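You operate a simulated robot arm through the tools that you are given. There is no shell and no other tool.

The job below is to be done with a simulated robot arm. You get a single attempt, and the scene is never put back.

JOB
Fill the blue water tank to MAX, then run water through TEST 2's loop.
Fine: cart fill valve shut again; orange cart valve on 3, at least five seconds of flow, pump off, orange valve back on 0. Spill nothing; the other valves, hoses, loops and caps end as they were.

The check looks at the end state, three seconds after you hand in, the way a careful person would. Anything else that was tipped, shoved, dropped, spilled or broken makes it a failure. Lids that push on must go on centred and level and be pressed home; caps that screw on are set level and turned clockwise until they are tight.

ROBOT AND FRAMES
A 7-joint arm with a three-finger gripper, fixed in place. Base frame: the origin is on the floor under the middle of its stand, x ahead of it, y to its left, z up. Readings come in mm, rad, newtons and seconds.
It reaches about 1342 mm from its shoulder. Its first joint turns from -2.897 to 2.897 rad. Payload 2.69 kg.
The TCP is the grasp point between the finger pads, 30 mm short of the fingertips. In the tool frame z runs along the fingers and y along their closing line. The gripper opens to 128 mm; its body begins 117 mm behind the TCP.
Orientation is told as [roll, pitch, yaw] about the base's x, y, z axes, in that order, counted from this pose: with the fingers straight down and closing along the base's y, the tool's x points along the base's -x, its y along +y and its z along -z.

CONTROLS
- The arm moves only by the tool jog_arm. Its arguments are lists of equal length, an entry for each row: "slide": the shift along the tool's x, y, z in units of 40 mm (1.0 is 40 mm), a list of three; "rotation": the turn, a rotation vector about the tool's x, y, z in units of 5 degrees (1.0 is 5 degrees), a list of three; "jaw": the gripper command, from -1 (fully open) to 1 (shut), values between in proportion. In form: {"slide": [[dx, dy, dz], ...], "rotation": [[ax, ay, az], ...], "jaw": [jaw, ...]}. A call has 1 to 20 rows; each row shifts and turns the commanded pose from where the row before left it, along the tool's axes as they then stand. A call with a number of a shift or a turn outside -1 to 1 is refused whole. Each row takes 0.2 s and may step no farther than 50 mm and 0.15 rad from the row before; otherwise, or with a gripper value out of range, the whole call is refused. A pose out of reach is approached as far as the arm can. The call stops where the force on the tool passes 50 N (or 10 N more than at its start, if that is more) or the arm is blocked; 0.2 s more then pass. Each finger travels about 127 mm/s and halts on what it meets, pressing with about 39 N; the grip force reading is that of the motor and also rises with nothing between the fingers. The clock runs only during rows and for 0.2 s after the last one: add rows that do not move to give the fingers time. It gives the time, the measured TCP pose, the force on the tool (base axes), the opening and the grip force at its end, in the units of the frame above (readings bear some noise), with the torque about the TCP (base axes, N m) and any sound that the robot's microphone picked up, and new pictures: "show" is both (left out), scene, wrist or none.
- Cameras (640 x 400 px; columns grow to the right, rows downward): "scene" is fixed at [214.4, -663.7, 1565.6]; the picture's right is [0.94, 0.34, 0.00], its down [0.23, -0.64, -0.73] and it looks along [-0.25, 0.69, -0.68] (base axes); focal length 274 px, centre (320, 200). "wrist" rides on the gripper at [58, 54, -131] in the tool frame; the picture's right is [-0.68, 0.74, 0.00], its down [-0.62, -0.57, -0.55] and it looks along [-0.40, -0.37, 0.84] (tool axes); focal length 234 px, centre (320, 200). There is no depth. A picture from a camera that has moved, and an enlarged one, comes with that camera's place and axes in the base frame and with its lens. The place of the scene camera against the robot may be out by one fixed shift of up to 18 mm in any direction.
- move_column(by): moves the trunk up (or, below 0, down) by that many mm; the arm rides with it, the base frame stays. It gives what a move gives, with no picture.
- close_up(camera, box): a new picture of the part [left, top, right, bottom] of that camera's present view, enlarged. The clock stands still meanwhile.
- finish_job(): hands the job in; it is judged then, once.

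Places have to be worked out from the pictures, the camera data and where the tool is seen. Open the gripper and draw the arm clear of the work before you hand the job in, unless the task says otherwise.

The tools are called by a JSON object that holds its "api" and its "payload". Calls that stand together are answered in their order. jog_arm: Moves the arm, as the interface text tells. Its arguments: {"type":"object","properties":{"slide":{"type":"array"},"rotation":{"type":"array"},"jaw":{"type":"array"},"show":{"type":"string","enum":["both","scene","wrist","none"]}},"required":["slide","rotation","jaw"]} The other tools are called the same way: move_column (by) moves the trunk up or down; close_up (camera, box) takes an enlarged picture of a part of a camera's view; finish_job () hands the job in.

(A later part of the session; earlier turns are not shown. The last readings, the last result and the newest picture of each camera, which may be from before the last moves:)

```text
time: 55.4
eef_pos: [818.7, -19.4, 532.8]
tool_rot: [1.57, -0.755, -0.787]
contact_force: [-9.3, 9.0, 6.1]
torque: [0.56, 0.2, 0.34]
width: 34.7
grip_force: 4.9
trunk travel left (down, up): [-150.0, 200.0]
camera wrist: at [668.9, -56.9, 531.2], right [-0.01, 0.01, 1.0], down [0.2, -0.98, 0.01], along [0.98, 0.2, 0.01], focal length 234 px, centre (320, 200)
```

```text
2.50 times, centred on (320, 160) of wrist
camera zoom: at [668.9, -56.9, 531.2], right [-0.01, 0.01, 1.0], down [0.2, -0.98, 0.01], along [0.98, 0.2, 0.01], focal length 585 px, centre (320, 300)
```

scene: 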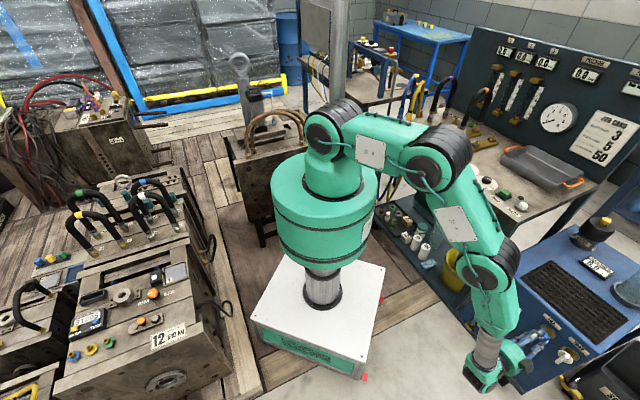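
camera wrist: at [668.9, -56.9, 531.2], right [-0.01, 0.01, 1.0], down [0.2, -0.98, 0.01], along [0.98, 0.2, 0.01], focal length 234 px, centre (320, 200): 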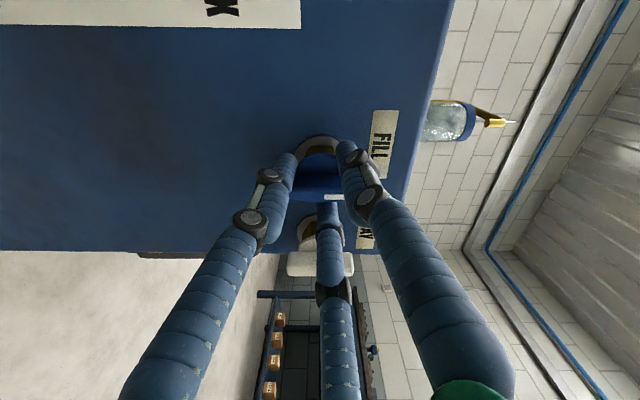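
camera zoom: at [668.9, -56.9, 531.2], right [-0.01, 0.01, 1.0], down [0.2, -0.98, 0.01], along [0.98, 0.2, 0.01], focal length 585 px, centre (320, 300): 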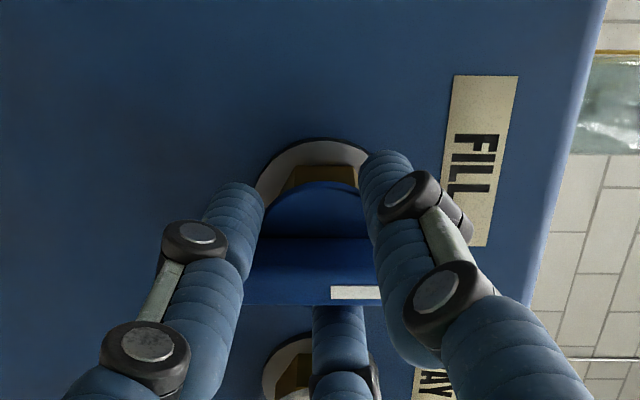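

The paddle is exactly vertical and hard against its stop (about 0.5 N·m), and the level reads 10.0 l. I open the jaws, back straight out, and check that nothing else moved.

{"api": "jog_arm", "payload": {"slide": [[0, 0, 0], [0, 0, 0], [-0.13, -0.075, 0], [0, 0, -0.3], [0, 0, -0.6], [0, 0, -0.9], [0, 0, -0.9]], "rotation": [[0, 0, 0], [0, 0, 0], [0, 0, 0], [0, 0, 0], [0, 0, 0], [0, 0, 0], [0, 0, 0]], "jaw": [-0.09, -0.09, -0.09, -0.09, -0.09, -0.09, -0.09]}}

{"api": "close_up", "payload": {"camera": "wrist", "box": [220, 60, 440, 260]}}

{"api": "close_up", "payload": {"camera": "scene", "box": [490, 230, 640, 380]}}

```text
time: 57.0
eef_pos: [746.7, -102.7, 536.7]
tool_rot: [1.569, -0.757, -0.79]
contact_force: [0.7, -0.6, -0.7]
torque: [0.01, -0.01, 0.01]
width: 69.7
grip_force: 0.1
trunk travel left (down, up): [-150.0, 200.0]
camera wrist: at [596.3, -137.9, 533.2], right [-0.01, 0.01, 1.0], down [0.2, -0.98, 0.01], along [0.98, 0.2, 0.01], focal length 234 px, centre (320, 200)
```

scene: 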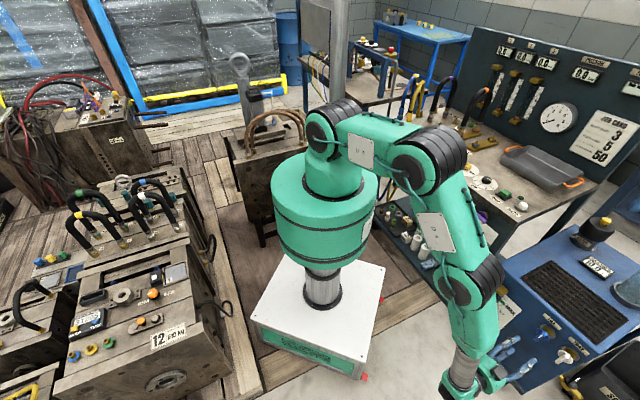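
wrist: 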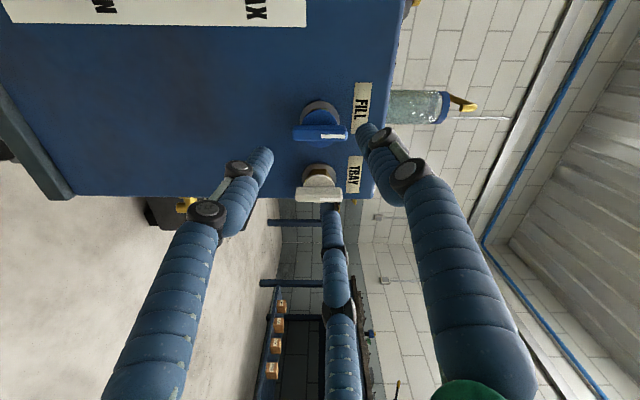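

```text
2.00 times, centred on (330, 160) of wrist
camera zoom: at [596.3, -137.9, 533.2], right [-0.01, 0.01, 1.0], down [0.2, -0.98, 0.01], along [0.98, 0.2, 0.01], focal length 468 px, centre (300, 280)
```

zoom: 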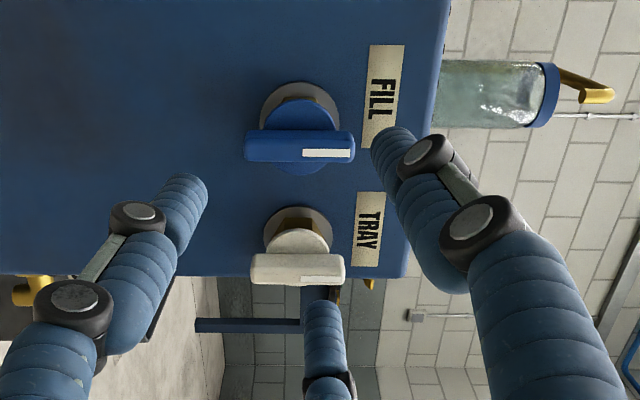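

```text
2.67 times, centred on (565, 305) of scene
camera zoom: at [214.4, -663.7, 1565.6], right [0.94, 0.34, 0.0], down [0.23, -0.64, -0.73], along [-0.25, 0.69, -0.68], focal length 730 px, centre (-333, -80)
```

zoom: 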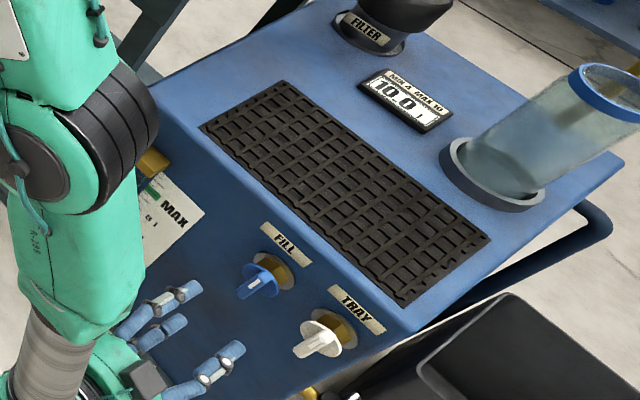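

FILL is shut (parallel to TRAY), the tank shows 10.0 l, and nothing else moved. Next is LINE 2, so I back away while rolling the tool upright again, then raise it.

{"api": "jog_arm", "payload": {"slide": [[0, 0, -0.8], [0, 0, -0.8], [0, 0, -0.8], [0, 0, 0], [0, 0, 0], [0, 0, 0], [0, 0, 0], [0, 0, 0], [0, 0, 0], [0, 1, 0], [0, 1, 0], [0, 1, 0], [0, 1, 0], [0, 1, 0], [0, 1, 0], [0, 1, 0], [0, 1, 0], [0, 1, 0], [0, 1, 0], [0, 1, 0]], "rotation": [[0, 0, 1], [0, 0, 1], [0, 0, 1], [0, 0, 1], [0, 0, 1], [0, 0, 1], [0, 0, 1], [0, 0, 1], [0, 0, 0.67], [0, 0, 0], [0, 0, 0], [0, 0, 0], [0, 0, 0], [0, 0, 0], [0, 0, 0], [0, 0, 0], [0, 0, 0], [0, 0, 0], [0, 0, 0], [0, 0, 0]], "jaw": [-0.09, -0.09, -0.09, -0.09, -0.09, -0.09, -0.09, -0.09, -0.09, -0.09, -0.09, -0.09, -0.09, -0.09, -0.09, -0.09, -0.09, -0.09, -0.09, -0.09]}}

```text
time: 61.2
eef_pos: [679.6, -169.8, 977.9]
tool_rot: [1.57, 0.002, -0.791]
contact_force: [0.4, 0.3, -0.4]
torque: [0.03, -0.02, 0.0]
width: 69.5
grip_force: 0.0
trunk travel left (down, up): [-150.0, 200.0]
camera wrist: at [544.5, -220.2, 1029.8], right [0.48, -0.48, 0.73], down [0.04, -0.82, -0.57], along [0.88, 0.3, -0.37], focal length 234 px, centre (320, 200)
```

scene: 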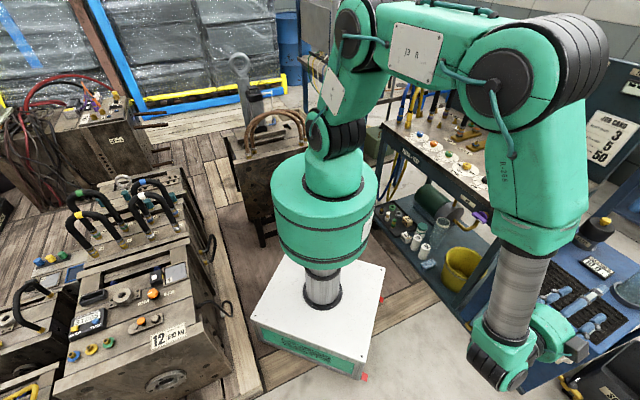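
wrist: 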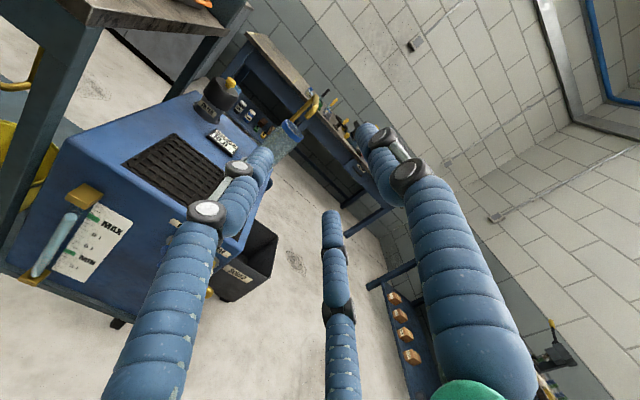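

Now I raise 160 mm more and tilt the fingers back to pointing straight down.

{"api": "jog_arm", "payload": {"slide": [[0, 1, 0], [0, 1, 0], [0, 0, 0], [0, 0, 0], [0, 0, 0], [0, 0, 0], [0, 0, 0], [0, 0, 0], [0, 0, 0], [0, 0, 0], [0, 0, 0], [0, 0, 0], [0, 0, 0], [0, 0, 0], [0, 0, 0], [0, 0, 0], [0, 0, 0], [0, 0, 0], [0, 0, 0], [0, 0, 0]], "rotation": [[0, 0, 0], [0, 0, 0], [1, 0, 0], [1, 0, 0], [1, 0, 0], [1, 0, 0], [1, 0, 0], [1, 0, 0], [1, 0, 0], [1, 0, 0], [1, 0, 0], [1, 0, 0], [1, 0, 0], [1, 0, 0], [1, 0, 0], [1, 0, 0], [1, 0, 0], [1, 0, 0], [1, 0, 0], [1, 0, 0]], "jaw": [-0.09, -0.09, -0.09, -0.09, -0.09, -0.09, -0.09, -0.09, -0.09, -0.09, -0.09, -0.09, -0.09, -0.09, -0.09, -0.09, -0.09, -0.09, -0.09, -0.09], "show": "scene"}}

```text
time: 65.4
eef_pos: [678.8, -169.3, 1055.7]
tool_rot: [-0.003, -0.001, -0.793]
contact_force: [0.0, 0.1, 1.0]
torque: [0.02, -0.04, 0.01]
width: 69.7
grip_force: 0.1
trunk travel left (down, up): [-150.0, 200.0]
```

scene: 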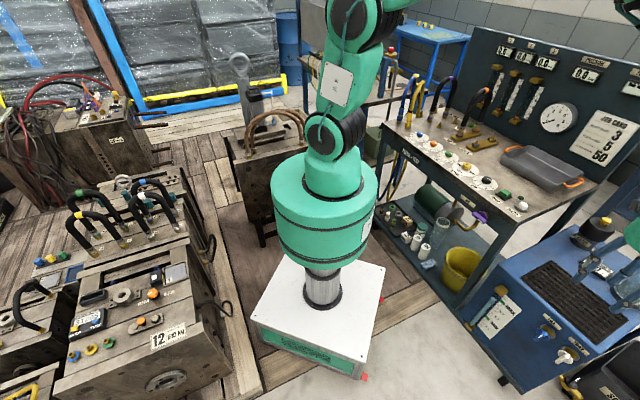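

Fingers are straight down again. I rotate the tool back to yaw 0, then travel toward the LINE 2 knob at height.

{"api": "jog_arm", "payload": {"slide": [[0, 0, 0], [0, 0, 0], [0, 0, 0], [0, 0, 0], [0, 0, 0], [0, 0, 0], [0, 0, 0], [0, 0, 0], [0, 0, 0], [0.42, 1, 0], [0.42, 1, 0], [0.42, 1, 0], [0.42, 1, 0], [0.42, 1, 0], [0.42, 1, 0], [0.42, 1, 0], [0.42, 1, 0], [0.42, 1, 0]], "rotation": [[0, 0, -1], [0, 0, -1], [0, 0, -1], [0, 0, -1], [0, 0, -1], [0, 0, -1], [0, 0, -1], [0, 0, -1], [0, 0, -1.0], [0, 0, 0], [0, 0, 0], [0, 0, 0], [0, 0, 0], [0, 0, 0], [0, 0, 0], [0, 0, 0], [0, 0, 0], [0, 0, 0]], "jaw": [-0.09, -0.09, -0.09, -0.09, -0.09, -0.09, -0.09, -0.09, -0.09, -0.09, -0.09, -0.09, -0.09, -0.09, -0.09, -0.09, -0.09, -0.09], "show": "none"}}

{"api": "jog_arm", "payload": {"slide": [[0.42, 1, 0], [0.42, 1, 0], [0.42, 1, 0], [0.42, 1, 0], [0.42, 1, 0], [0.42, 1, 0], [0.42, 1, 0], [0.42, 0.9, 0]], "rotation": [[0, 0, 0], [0, 0, 0], [0, 0, 0], [0, 0, 0], [0, 0, 0], [0, 0, 0], [0, 0, 0], [0, 0, 0]], "jaw": [-0.09, -0.09, -0.09, -0.09, -0.09, -0.09, -0.09, -0.09]}}

```text
time: 69.2
eef_pos: [530.3, 191.2, 1055.1]
tool_rot: [0.0, 0.001, -0.004]
contact_force: [-0.1, -0.2, 0.1]
torque: [0.0, -0.02, -0.01]
width: 69.6
grip_force: 0.0
trunk travel left (down, up): [-150.0, 200.0]
```

```text
time: 71.0
eef_pos: [398.3, 508.6, 1056.2]
tool_rot: [0.001, 0.003, -0.008]
contact_force: [-0.2, -0.1, 0.1]
torque: [0.02, 0.03, 0.0]
width: 69.5
grip_force: 0.0
trunk travel left (down, up): [-150.0, 200.0]
camera wrist: at [339.8, 563.0, 1185.2], right [0.68, 0.73, 0.0], down [0.61, -0.57, 0.55], along [0.4, -0.37, -0.84], focal length 234 px, centre (320, 200)
```

scene: 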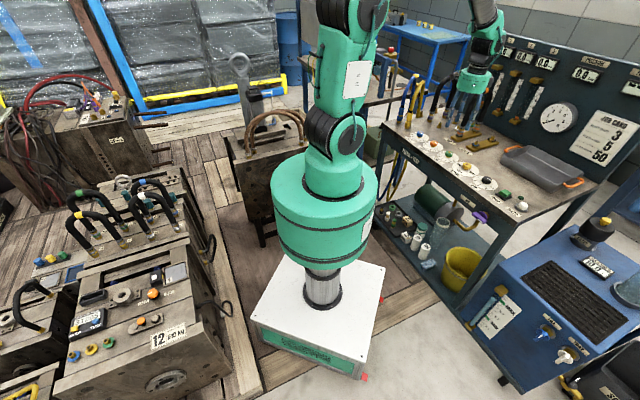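
wrist: 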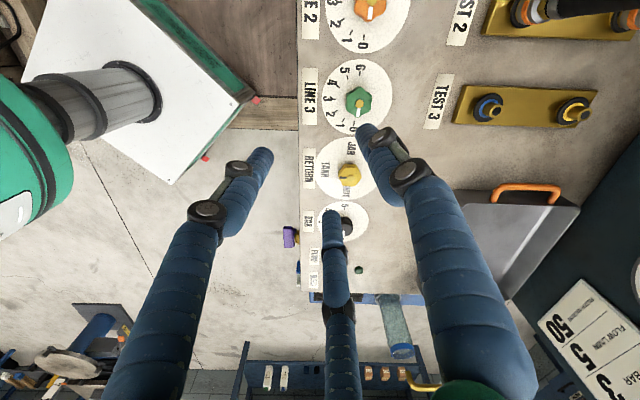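

The orange knob sits at the top edge of this view. I move the TCP over its estimated position (345, 630) and look down at it.

{"api": "jog_arm", "payload": {"slide": [[0.33, 0.76, 0], [0.33, 0.76, 0], [0.33, 0.76, 0], [0.33, 0.76, 0]], "rotation": [[0, 0, 0], [0, 0, 0], [0, 0, 0], [0, 0, 0]], "jaw": [-0.09, -0.09, -0.09, -0.09], "show": "wrist"}}

{"api": "close_up", "payload": {"camera": "wrist", "box": [260, 60, 420, 200]}}

```text
time: 72.0
eef_pos: [345.7, 630.0, 1055.0]
tool_rot: [0.002, 0.002, -0.005]
contact_force: [-0.8, 1.4, 0.0]
torque: [0.03, -0.04, 0.01]
width: 69.8
grip_force: 0.1
trunk travel left (down, up): [-150.0, 200.0]
camera wrist: at [286.7, 684.4, 1185.3], right [0.68, 0.73, 0.0], down [0.61, -0.57, 0.55], along [0.4, -0.37, -0.84], focal length 234 px, centre (320, 200)
```

wrist: 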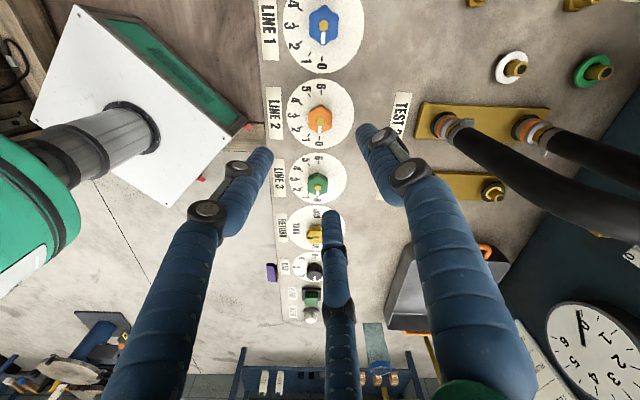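

```text
2.86 times, centred on (340, 130) of wrist
camera zoom: at [286.7, 684.4, 1185.3], right [0.68, 0.73, 0.0], down [0.61, -0.57, 0.55], along [0.4, -0.37, -0.84], focal length 669 px, centre (263, 400)
```

zoom: 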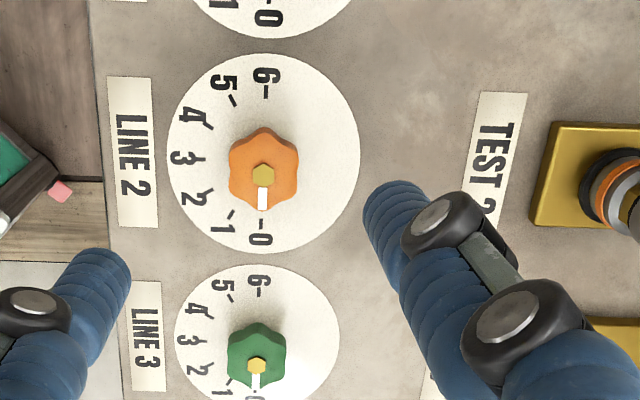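

I have the orange knob in clear view, pointer on 0. I descend 80 mm to get parallax on its height.

{"api": "jog_arm", "payload": {"slide": [[0, 0, 1], [0, 0, 1]], "rotation": [[0, 0, 0], [0, 0, 0]], "jaw": [-0.09, -0.09], "show": "wrist"}}

{"api": "close_up", "payload": {"camera": "wrist", "box": [260, 60, 420, 200]}}

```text
time: 72.6
eef_pos: [345.8, 631.7, 975.6]
tool_rot: [0.0, 0.002, -0.006]
contact_force: [0.2, 1.2, -0.1]
torque: [-0.02, 0.02, 0.0]
width: 69.8
grip_force: 0.1
trunk travel left (down, up): [-150.0, 200.0]
camera wrist: at [287.0, 685.1, 1105.0], right [0.68, 0.73, 0.0], down [0.61, -0.57, 0.55], along [0.4, -0.37, -0.84], focal length 234 px, centre (320, 200)
```

wrist: 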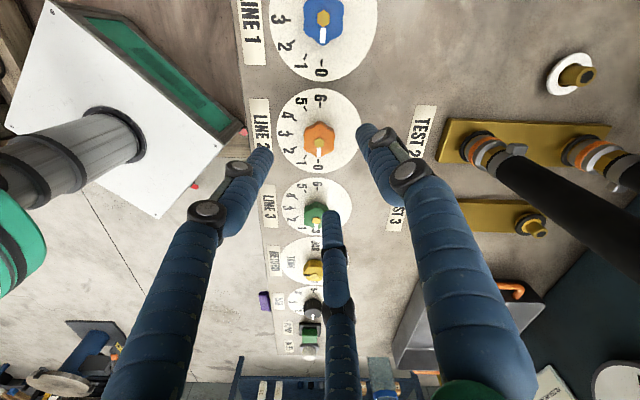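

```text
2.86 times, centred on (340, 130) of wrist
camera zoom: at [287.0, 685.1, 1105.0], right [0.68, 0.73, 0.0], down [0.61, -0.57, 0.55], along [0.4, -0.37, -0.84], focal length 669 px, centre (263, 400)
```

zoom: 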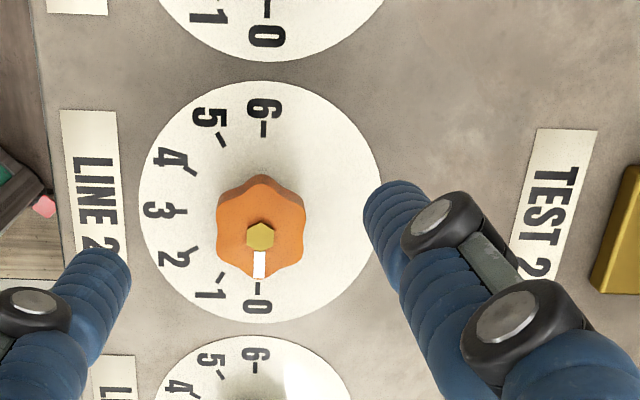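

The knob hub triangulates to about (342, 632, 883). I yaw the tool 75° so the fingers fall into the knob's valleys and a 90° clockwise turn ends in the comfortable range; the new camera angle will also refine its position.

{"api": "jog_arm", "payload": {"slide": [[0, 0, 0], [0, 0, 0], [0, 0, 0], [0, 0, 0], [0, 0, 0], [0, 0, 0], [0, 0, 0], [0, 0, 0], [0, 0, 0], [0, 0, 0], [0, 0, 0], [0, 0, 0], [0, 0, 0], [0, 0, 0], [0, 0, 0]], "rotation": [[0, 0, -1], [0, 0, -1], [0, 0, -1], [0, 0, -1], [0, 0, -1], [0, 0, -1], [0, 0, -1], [0, 0, -1], [0, 0, -1], [0, 0, -1], [0, 0, -1], [0, 0, -1], [0, 0, -1], [0, 0, -1], [0, 0, -1]], "jaw": [-0.09, -0.09, -0.09, -0.09, -0.09, -0.09, -0.09, -0.09, -0.09, -0.09, -0.09, -0.09, -0.09, -0.09, -0.09]}}

{"api": "close_up", "payload": {"camera": "wrist", "box": [240, 60, 400, 200]}}

```text
time: 75.8
eef_pos: [345.3, 630.1, 977.2]
tool_rot: [0.0, 0.002, 1.305]
contact_force: [-0.3, -0.6, 0.1]
torque: [-0.02, 0.03, 0.05]
width: 70.0
grip_force: 0.1
trunk travel left (down, up): [-150.0, 200.0]
camera wrist: at [277.9, 588.0, 1105.4], right [-0.53, 0.85, 0.0], down [0.71, 0.45, 0.55], along [0.46, 0.29, -0.84], focal length 234 px, centre (320, 200)
```

scene: 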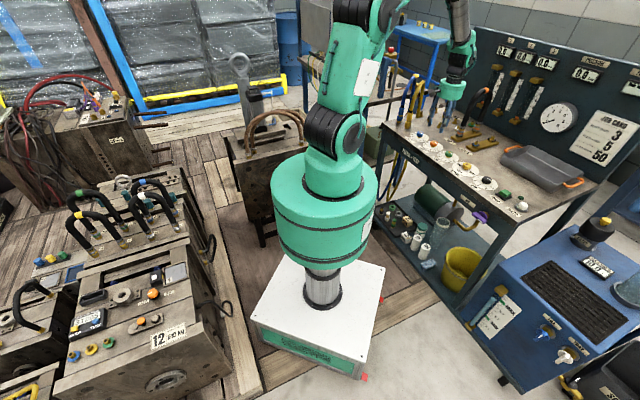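
wrist: 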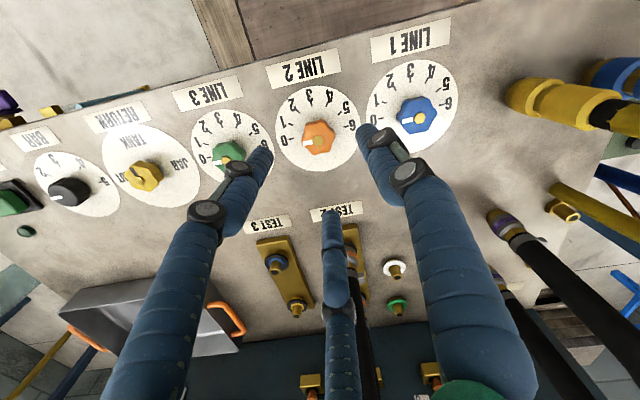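

```text
2.86 times, centred on (320, 130) of wrist
camera zoom: at [277.9, 588.0, 1105.4], right [-0.53, 0.85, 0.0], down [0.71, 0.45, 0.55], along [0.46, 0.29, -0.84], focal length 669 px, centre (320, 400)
```

zoom: 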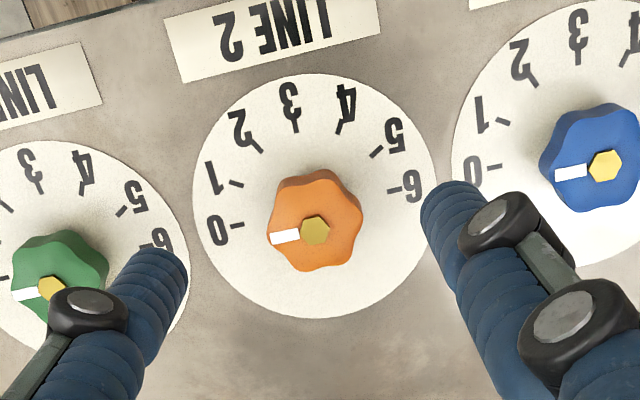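

A second angle puts the hub at about (346, 629, 872), only 1–2 mm from my tool axis. I descend 99 mm so the fingertips flank the knob body.

{"api": "jog_arm", "payload": {"slide": [[0, 0, 0.8], [0, 0, 0.8], [0.03, 0, 0.5], [0, 0, 0.375]], "rotation": [[0, 0, 0], [0, 0, 0], [0, 0, 0], [0, 0, 0]], "jaw": [0.06, 0.06, 0.06, 0.06]}}

{"api": "close_up", "payload": {"camera": "wrist", "box": [240, 90, 400, 230]}}

{"api": "close_up", "payload": {"camera": "scene", "box": [390, 90, 490, 170]}}

```text
time: 76.8
eef_pos: [345.8, 630.1, 879.3]
tool_rot: [0.001, -0.002, 1.304]
contact_force: [-4.7, -0.8, 18.6]
torque: [-0.94, -0.11, -0.22]
width: 61.6
grip_force: 1.0
trunk travel left (down, up): [-150.0, 200.0]
camera wrist: at [277.2, 587.0, 1008.7], right [-0.53, 0.85, 0.0], down [0.71, 0.44, 0.55], along [0.46, 0.29, -0.84], focal length 234 px, centre (320, 200)
```

scene: 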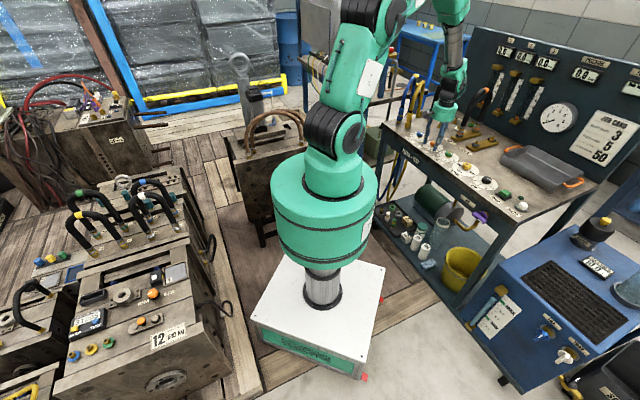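
wrist: 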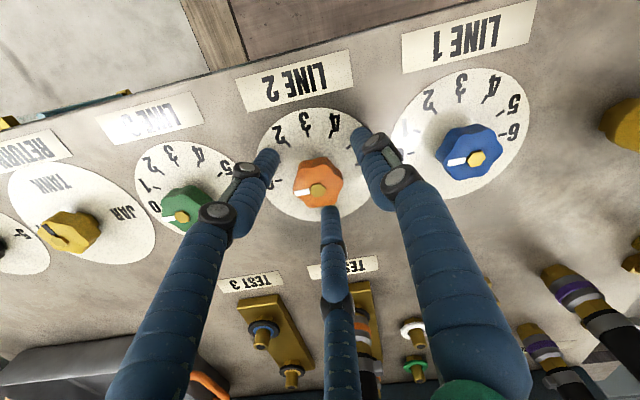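

```text
2.86 times, centred on (320, 160) of wrist
camera zoom: at [277.2, 587.0, 1008.7], right [-0.53, 0.85, 0.0], down [0.71, 0.44, 0.55], along [0.46, 0.29, -0.84], focal length 669 px, centre (320, 314)
```

zoom: 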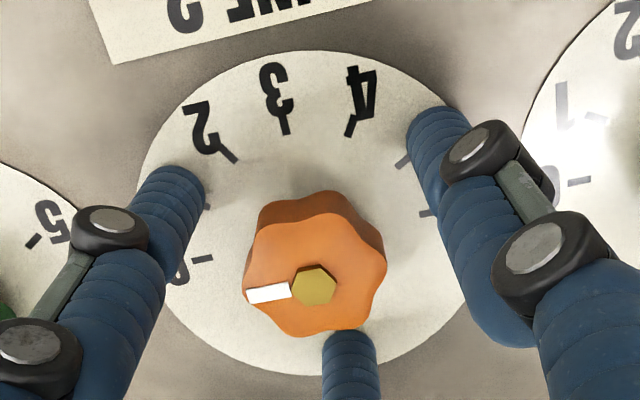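

```text
5.00 times, centred on (440, 130) of scene
camera zoom: at [214.4, -663.7, 1565.6], right [0.94, 0.34, 0.0], down [0.23, -0.64, -0.73], along [-0.25, 0.69, -0.68], focal length 1369 px, centre (-280, 550)
```

zoom: 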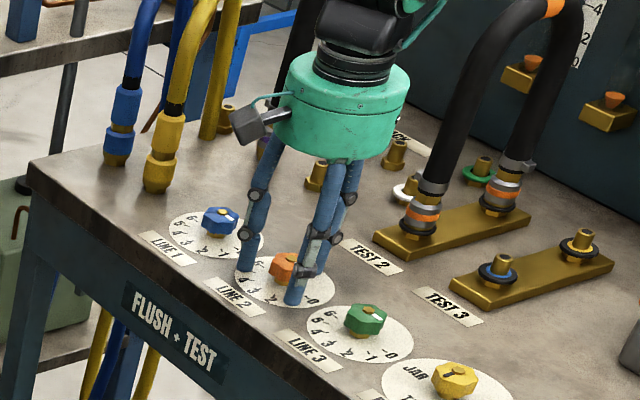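

A fingertip is just touching the dial plate (18 N), so the bench top is at about 848. The hub re-triangulates to (345.5, 628.3, 874.5). I lift 5 mm, correct 2 mm in position, and close on the knob.

{"api": "jog_arm", "payload": {"slide": [[0, 0, -0.13], [0.048, -0.003, 0], [0, 0, 0], [0, 0, 0], [0, 0, 0]], "rotation": [[0, 0, 0], [0, 0, 0], [0, 0, 0], [0, 0, 0], [0, 0, 0]], "jaw": [0.06, 0.06, 0.3, 0.5, 0.5], "show": "wrist"}}

{"api": "close_up", "payload": {"camera": "wrist", "box": [240, 90, 400, 230]}}

```text
time: 78.0
eef_pos: [344.8, 628.8, 881.6]
tool_rot: [0.003, 0.001, 1.305]
contact_force: [5.0, 4.6, -0.4]
torque: [0.03, -0.12, -0.01]
width: 36.8
grip_force: 3.4
trunk travel left (down, up): [-150.0, 200.0]
camera wrist: at [277.2, 585.5, 1011.7], right [-0.53, 0.85, 0.0], down [0.71, 0.44, 0.55], along [0.46, 0.29, -0.84], focal length 234 px, centre (320, 200)
```

wrist: 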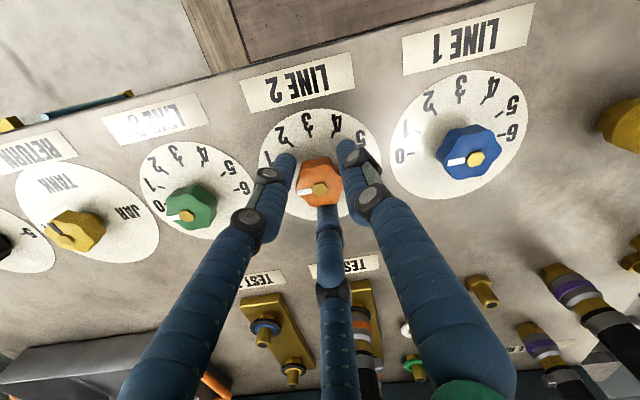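

```text
2.86 times, centred on (320, 160) of wrist
camera zoom: at [277.2, 585.5, 1011.7], right [-0.53, 0.85, 0.0], down [0.71, 0.44, 0.55], along [0.46, 0.29, -0.84], focal length 669 px, centre (320, 314)
```

zoom: 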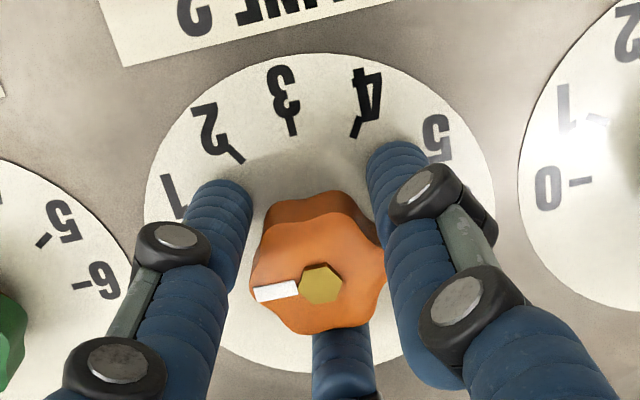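

One finger (the far one) touches first, so the knob is a couple of mm toward it. I shift 2 mm that way and close fully onto the knob.

{"api": "jog_arm", "payload": {"slide": [[-0.043, -0.025, 0], [0, 0, 0], [0, 0, 0], [0, 0, 0]], "rotation": [[0, 0, 0], [0, 0, 0], [0, 0, 0], [0, 0, 0]], "jaw": [0.5, 0.6, 0.7, 0.7], "show": "wrist"}}

{"api": "close_up", "payload": {"camera": "wrist", "box": [240, 90, 400, 230]}}

```text
time: 79.0
eef_pos: [346.1, 629.6, 882.7]
tool_rot: [0.002, -0.001, 1.303]
contact_force: [7.4, 2.6, 1.0]
torque: [0.02, -0.22, 0.0]
width: 32.5
grip_force: 10.0
trunk travel left (down, up): [-150.0, 200.0]
camera wrist: at [278.7, 586.6, 1011.4], right [-0.53, 0.85, 0.0], down [0.71, 0.44, 0.55], along [0.46, 0.29, -0.84], focal length 234 px, centre (320, 200)
```

wrist: 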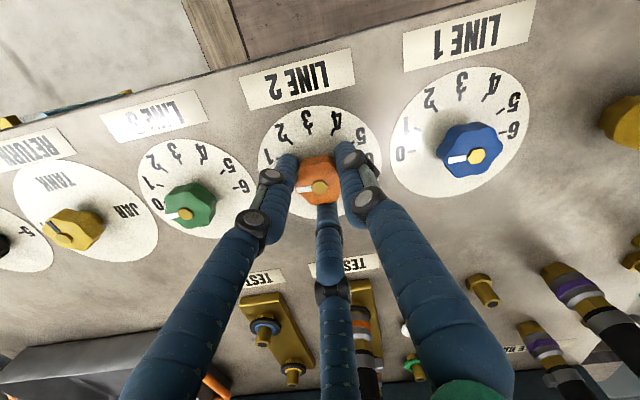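

```text
2.86 times, centred on (320, 160) of wrist
camera zoom: at [278.7, 586.6, 1011.4], right [-0.53, 0.85, 0.0], down [0.71, 0.44, 0.55], along [0.46, 0.29, -0.84], focal length 669 px, centre (320, 314)
```

zoom: 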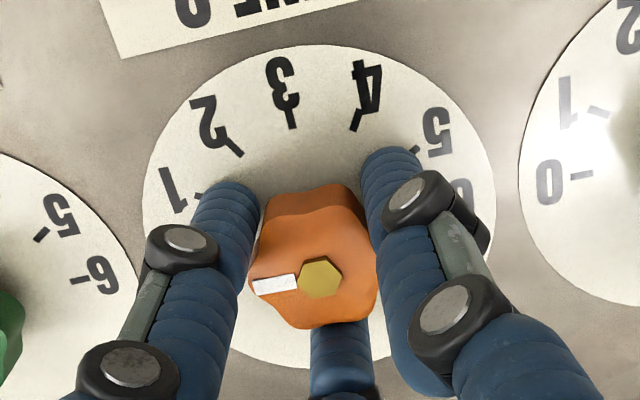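

The knob is gripped (32.5 mm, 10 N). I turn the first 30° clockwise and check that it follows.

{"api": "jog_arm", "payload": {"slide": [[0, 0, 0], [0, 0, 0], [0, 0, 0], [0, 0, 0], [0, 0, 0], [0, 0, 0], [0, 0, 0]], "rotation": [[0, 0, 0], [0, 0, 1], [0, 0, 1], [0, 0, 1], [0, 0, 1], [0, 0, 1], [0, 0, 1]], "jaw": [0.8, 0.8, 0.8, 0.8, 0.8, 0.8, 0.8], "show": "wrist"}}

{"api": "close_up", "payload": {"camera": "wrist", "box": [240, 90, 400, 230]}}

```text
time: 80.6
eef_pos: [346.8, 630.2, 883.3]
tool_rot: [0.002, 0.001, 0.778]
contact_force: [13.4, 2.0, -0.8]
torque: [-0.01, -0.26, -0.01]
width: 32.2
grip_force: 45.1
trunk travel left (down, up): [-150.0, 200.0]
camera wrist: at [266.8, 626.0, 1011.4], right [-0.04, 1.0, 0.0], down [0.84, 0.03, 0.55], along [0.55, 0.02, -0.84], focal length 234 px, centre (320, 200)
```

wrist: 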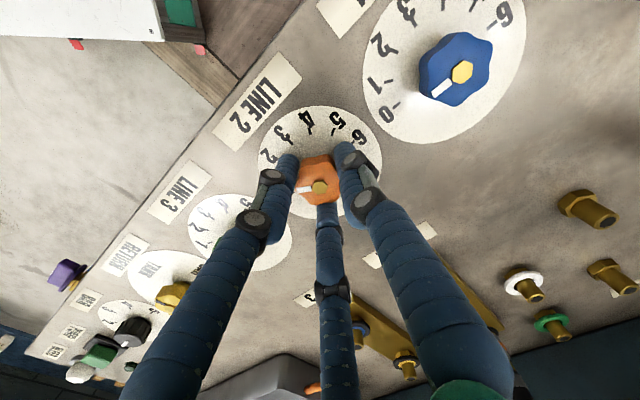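

```text
2.86 times, centred on (320, 160) of wrist
camera zoom: at [266.8, 626.0, 1011.4], right [-0.04, 1.0, 0.0], down [0.84, 0.03, 0.55], along [0.55, 0.02, -0.84], focal length 669 px, centre (320, 314)
```

zoom: 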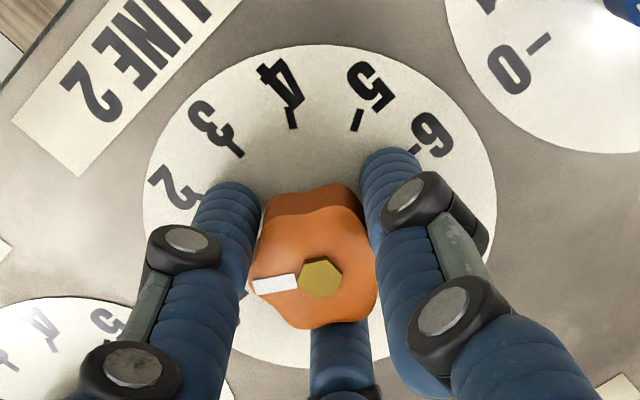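

The knob turns with the gripper (pointer now on 1). I continue 60° to bring it to 3.

{"api": "jog_arm", "payload": {"slide": [[0, 0, 0], [0, 0, 0], [0, 0, 0], [0, 0, 0], [0, 0, 0], [0, 0, 0], [0, 0, 0], [0, 0, 0], [0, 0, 0], [0, 0, 0], [0, 0, 0], [0, 0, 0]], "rotation": [[0, 0, 1], [0, 0, 1], [0, 0, 1], [0, 0, 1], [0, 0, 1], [0, 0, 1], [0, 0, 1], [0, 0, 1], [0, 0, 1], [0, 0, 1], [0, 0, 1], [0, 0, 1]], "jaw": [0.8, 0.8, 0.8, 0.8, 0.8, 0.8, 0.8, 0.8, 0.8, 0.8, 0.8, 0.8], "show": "wrist"}}

{"api": "close_up", "payload": {"camera": "wrist", "box": [240, 90, 400, 230]}}

```text
time: 83.2
eef_pos: [346.2, 628.1, 881.8]
tool_rot: [-0.002, 0.002, -0.269]
contact_force: [10.9, 7.2, -3.4]
torque: [0.49, -0.25, -0.02]
width: 32.0
grip_force: 45.2
trunk travel left (down, up): [-150.0, 200.0]
camera wrist: at [304.1, 696.1, 1011.3], right [0.85, 0.53, 0.0], down [0.44, -0.71, 0.55], along [0.29, -0.47, -0.84], focal length 234 px, centre (320, 200)
```

wrist: 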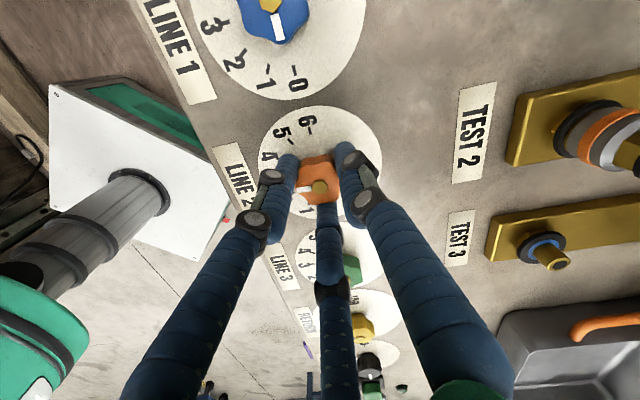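

```text
2.86 times, centred on (320, 160) of wrist
camera zoom: at [304.1, 696.1, 1011.3], right [0.85, 0.53, 0.0], down [0.44, -0.71, 0.55], along [0.29, -0.47, -0.84], focal length 669 px, centre (320, 314)
```

zoom: 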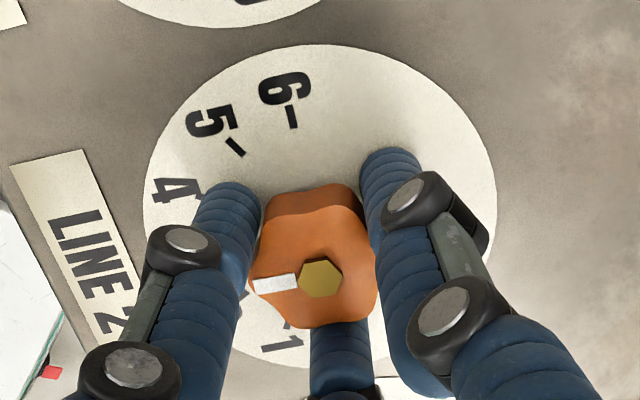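

The tool has turned 90.1°, so the pointer should be on 3. I release, lift clear and verify.

{"api": "jog_arm", "payload": {"slide": [[0, 0, 0], [0, 0, 0], [0, 0, 0], [0, 0, -0.5], [0, 0, -1], [0, 0, -1], [0, 0, -1]], "rotation": [[0, 0, 0], [0, 0, 0], [0, 0, 0], [0, 0, 0], [0, 0, 0], [0, 0, 0], [0, 0, 0]], "jaw": [0.06, 0.06, 0.06, 0.06, 0.06, 0.06, 0.06], "show": "wrist"}}

{"api": "close_up", "payload": {"camera": "wrist", "box": [240, 60, 400, 200]}}

{"api": "close_up", "payload": {"camera": "scene", "box": [370, 60, 530, 220]}}

```text
time: 84.8
eef_pos: [346.0, 630.0, 1022.0]
tool_rot: [-0.002, 0.001, -0.265]
contact_force: [-0.2, -0.1, 0.6]
torque: [0.0, -0.04, -0.01]
width: 60.1
grip_force: 0.0
trunk travel left (down, up): [-150.0, 200.0]
camera wrist: at [303.5, 695.7, 1150.8], right [0.85, 0.53, 0.0], down [0.45, -0.71, 0.55], along [0.29, -0.47, -0.84], focal length 234 px, centre (320, 200)
```

wrist: 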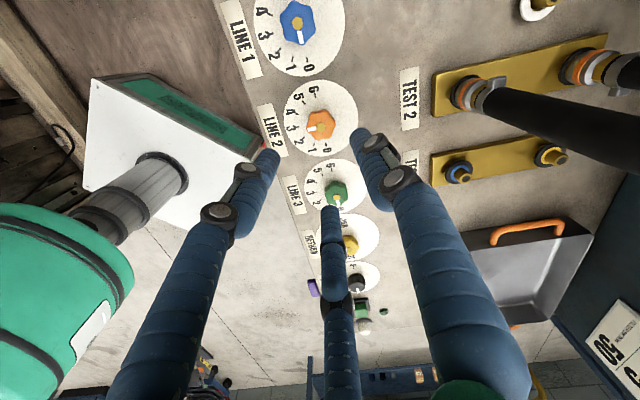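

```text
2.86 times, centred on (320, 130) of wrist
camera zoom: at [303.5, 695.7, 1150.8], right [0.85, 0.53, 0.0], down [0.45, -0.71, 0.55], along [0.29, -0.47, -0.84], focal length 669 px, centre (320, 400)
```

zoom: 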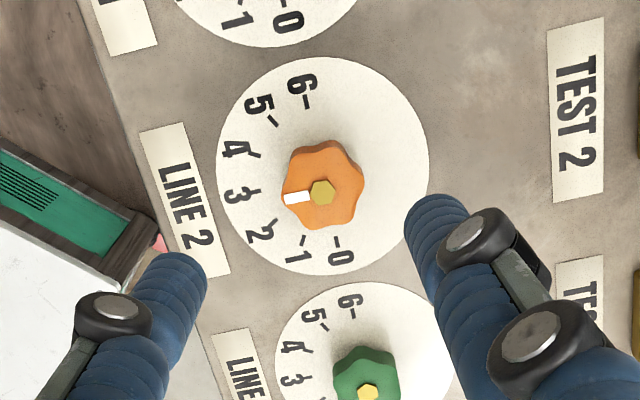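

```text
2.50 times, centred on (450, 140) of scene
camera zoom: at [214.4, -663.7, 1565.6], right [0.94, 0.34, 0.0], down [0.23, -0.64, -0.73], along [-0.25, 0.69, -0.68], focal length 685 px, centre (-5, 350)
```

zoom: 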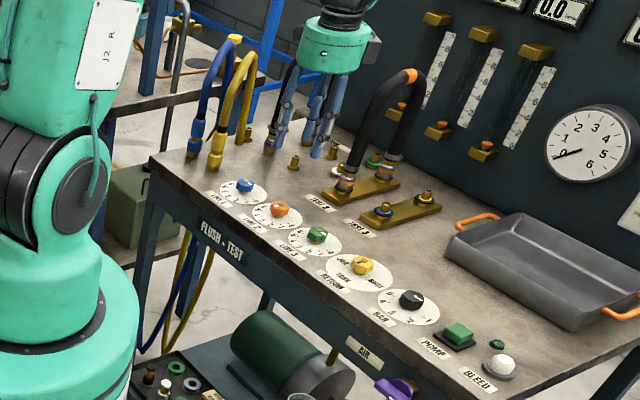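

The pointer sits on 3 by projection (12° in the picture, matching the 3 tick). Next is the pump button, so I straighten the yaw, close the fingers and travel to above PUMP at about (623, 344).

{"api": "jog_arm", "payload": {"slide": [[0, 0, 0], [0, 0, 0], [0, 0, 0], [-0.77, -0.793, 0], [-0.77, -0.793, 0], [-0.77, -0.793, 0], [-0.77, -0.793, 0], [-0.77, -0.793, 0], [-0.77, -0.793, 0], [-0.77, -0.793, 0], [-0.77, -0.793, 0], [-0.77, -0.793, 0]], "rotation": [[0, 0, -1], [0, 0, -1], [0, 0, -1], [0, 0, 0], [0, 0, 0], [0, 0, 0], [0, 0, 0], [0, 0, 0], [0, 0, 0], [0, 0, 0], [0, 0, 0], [0, 0, 0]], "jaw": [0.06, 0.06, 0.06, 0.06, 0.06, 0.06, 0.06, 0.06, 0.06, 0.06, 0.06, 0.06], "show": "wrist"}}

{"api": "close_up", "payload": {"camera": "wrist", "box": [240, 60, 400, 200]}}

```text
time: 87.4
eef_pos: [621.3, 340.7, 1021.4]
tool_rot: [-0.001, 0.001, -0.006]
contact_force: [0.0, 0.8, -0.8]
torque: [0.0, -0.01, 0.0]
width: 60.2
grip_force: 0.2
trunk travel left (down, up): [-150.0, 200.0]
camera wrist: at [562.8, 394.0, 1150.6], right [0.68, 0.73, 0.0], down [0.61, -0.57, 0.55], along [0.4, -0.37, -0.84], focal length 234 px, centre (320, 200)
```

wrist: 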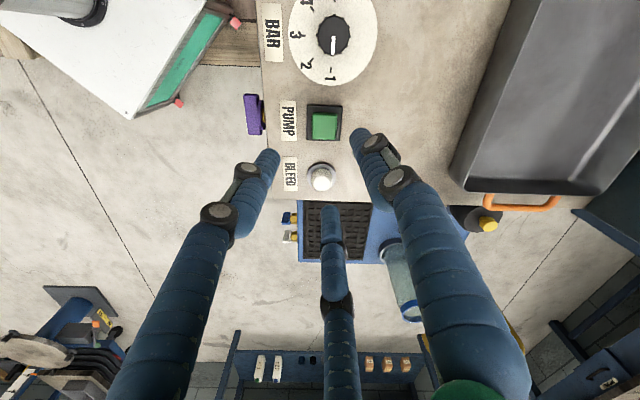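

```text
2.86 times, centred on (320, 130) of wrist
camera zoom: at [562.8, 394.0, 1150.6], right [0.68, 0.73, 0.0], down [0.61, -0.57, 0.55], along [0.4, -0.37, -0.84], focal length 669 px, centre (320, 400)
```

zoom: 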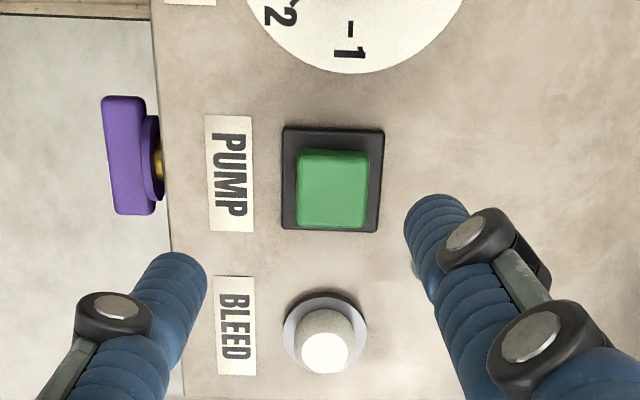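

PUMP's green cap is at about (623.5, 344, 868). I centre over it with closed fingers and descend to about 14 mm above.

{"api": "jog_arm", "payload": {"slide": [[-0.055, 0.083, 0], [0, 0, 0], [0, 0, 0.9], [0, 0, 0.9], [0, 0, 0.9]], "rotation": [[0, 0, 0], [0, 0, 0], [0, 0, 0], [0, 0, 0], [0, 0, 0]], "jaw": [1, 1, 1, 1, 1]}}

{"api": "close_up", "payload": {"camera": "wrist", "box": [240, 90, 400, 230]}}

{"api": "close_up", "payload": {"camera": "scene", "box": [440, 20, 640, 230]}}

```text
time: 88.6
eef_pos: [623.8, 345.4, 912.7]
tool_rot: [-0.001, 0.002, -0.005]
contact_force: [0.0, 0.2, 0.3]
torque: [-0.03, 0.04, -0.01]
width: 2.0
grip_force: 31.5
trunk travel left (down, up): [-150.0, 200.0]
camera wrist: at [565.9, 398.4, 1042.8], right [0.68, 0.73, 0.0], down [0.61, -0.57, 0.55], along [0.4, -0.37, -0.84], focal length 234 px, centre (320, 200)
```

scene: 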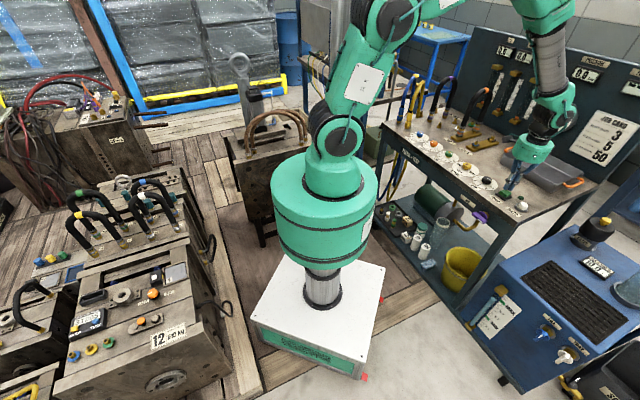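
wrist: 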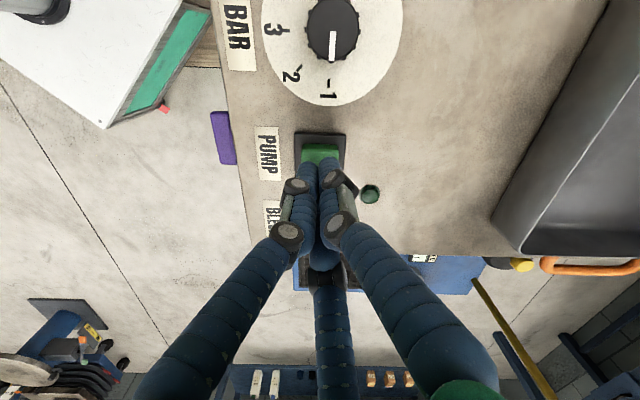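

```text
2.86 times, centred on (320, 160) of wrist
camera zoom: at [565.9, 398.4, 1042.8], right [0.68, 0.73, 0.0], down [0.61, -0.57, 0.55], along [0.4, -0.37, -0.84], focal length 669 px, centre (320, 314)
```

zoom: 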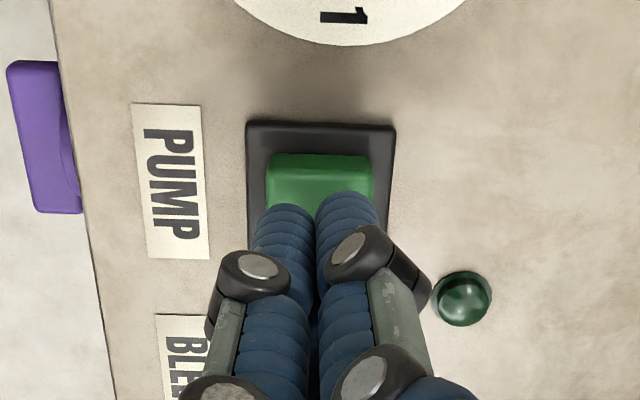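

```text
1.90 times, centred on (540, 125) of scene
camera zoom: at [214.4, -663.7, 1565.6], right [0.94, 0.34, 0.0], down [0.23, -0.64, -0.73], along [-0.25, 0.69, -0.68], focal length 522 px, centre (-99, 343)
```

zoom: 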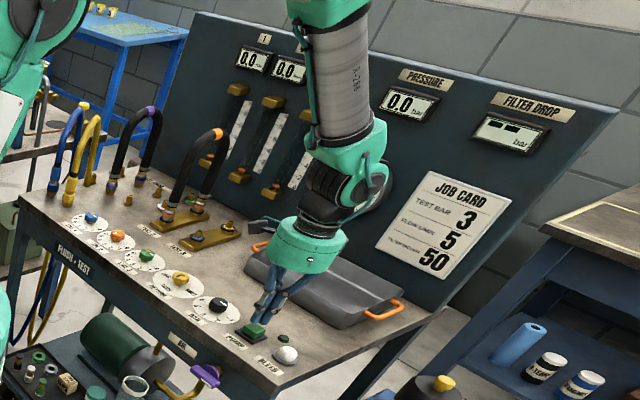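

The closed tips are over the button. I press down slowly in small steps and watch force and sound.

{"api": "jog_arm", "payload": {"slide": [[0, 0, 0.1], [0, 0, 0.1], [0, 0, 0.08], [0, 0, 0.06]], "rotation": [[0, 0, 0], [0, 0, 0], [0, 0, 0], [0, 0, 0]], "jaw": [1, 1, 1, 1], "show": "wrist"}}

{"api": "close_up", "payload": {"camera": "wrist", "box": [240, 90, 400, 230]}}

```text
time: 89.6
eef_pos: [622.8, 345.6, 899.2]
tool_rot: [0.0, 0.001, -0.007]
contact_force: [0.3, 0.3, -0.2]
torque: [0.01, 0.0, 0.02]
width: 2.1
grip_force: 31.1
trunk travel left (down, up): [-150.0, 200.0]
camera wrist: at [565.2, 398.6, 1029.3], right [0.68, 0.73, 0.0], down [0.61, -0.57, 0.55], along [0.4, -0.37, -0.84], focal length 234 px, centre (320, 200)
```

wrist: 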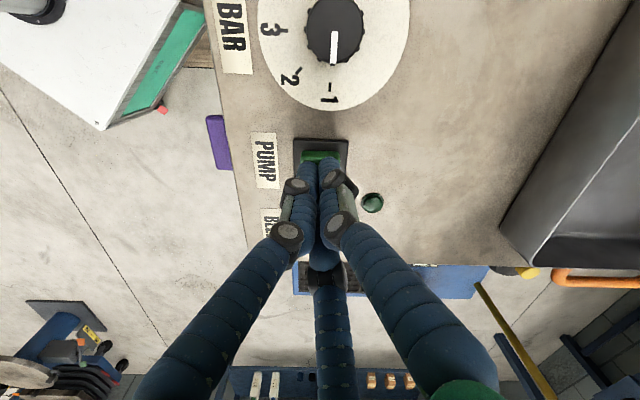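

```text
2.86 times, centred on (320, 160) of wrist
camera zoom: at [565.2, 398.6, 1029.3], right [0.68, 0.73, 0.0], down [0.61, -0.57, 0.55], along [0.4, -0.37, -0.84], focal length 669 px, centre (320, 314)
```

zoom: 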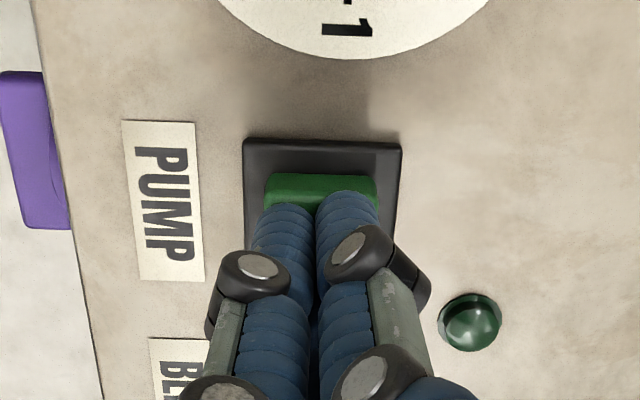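

Not touching yet at TCP z 899. I go down another few millimetres in 2 mm steps.

{"api": "jog_arm", "payload": {"slide": [[0, 0, 0.06], [0, 0, 0.06], [0, 0, 0.05]], "rotation": [[0, 0, 0], [0, 0, 0], [0, 0, 0]], "jaw": [1, 1, 1], "show": "wrist"}}

{"api": "close_up", "payload": {"camera": "scene", "box": [480, 30, 580, 110]}}

{"api": "close_up", "payload": {"camera": "wrist", "box": [240, 90, 400, 230]}}

```text
time: 90.4
eef_pos: [623.3, 345.0, 894.5]
tool_rot: [0.002, 0.001, -0.005]
contact_force: [-1.3, -1.1, 4.6]
torque: [-0.03, -0.03, -0.02]
width: 6.0
grip_force: 31.3
trunk travel left (down, up): [-150.0, 200.0]
heard: click
camera wrist: at [565.1, 398.8, 1023.2], right [0.68, 0.73, 0.0], down [0.61, -0.57, 0.55], along [0.4, -0.37, -0.84], focal length 234 px, centre (320, 200)
```

wrist: 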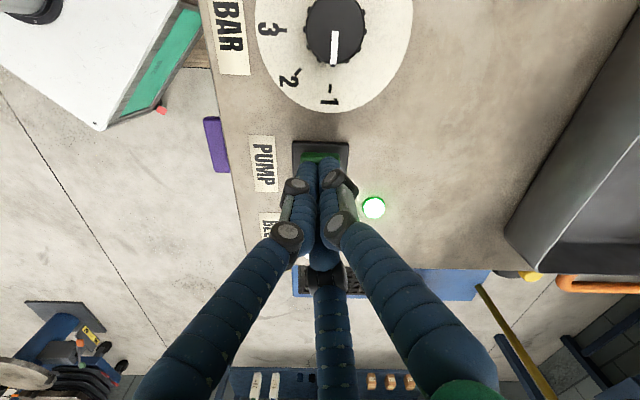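

```text
5.00 times, centred on (530, 70) of scene
camera zoom: at [214.4, -663.7, 1565.6], right [0.94, 0.34, 0.0], down [0.23, -0.64, -0.73], along [-0.25, 0.69, -0.68], focal length 1369 px, centre (-730, 850)
```

zoom: 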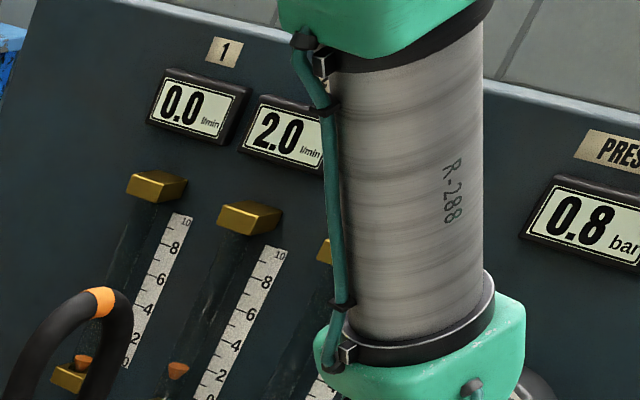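

```text
2.86 times, centred on (320, 160) of wrist
camera zoom: at [565.1, 398.8, 1023.2], right [0.68, 0.73, 0.0], down [0.61, -0.57, 0.55], along [0.4, -0.37, -0.84], focal length 669 px, centre (320, 314)
```

zoom: 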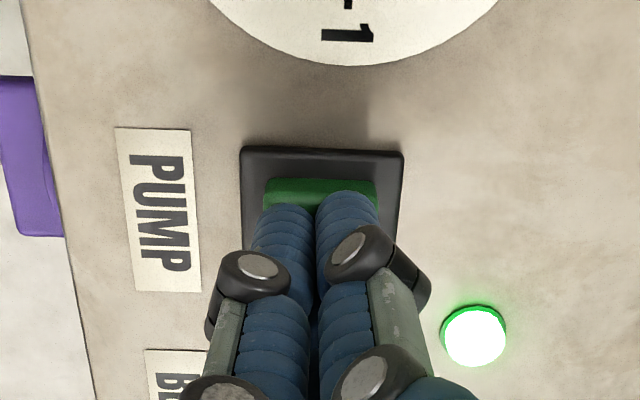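

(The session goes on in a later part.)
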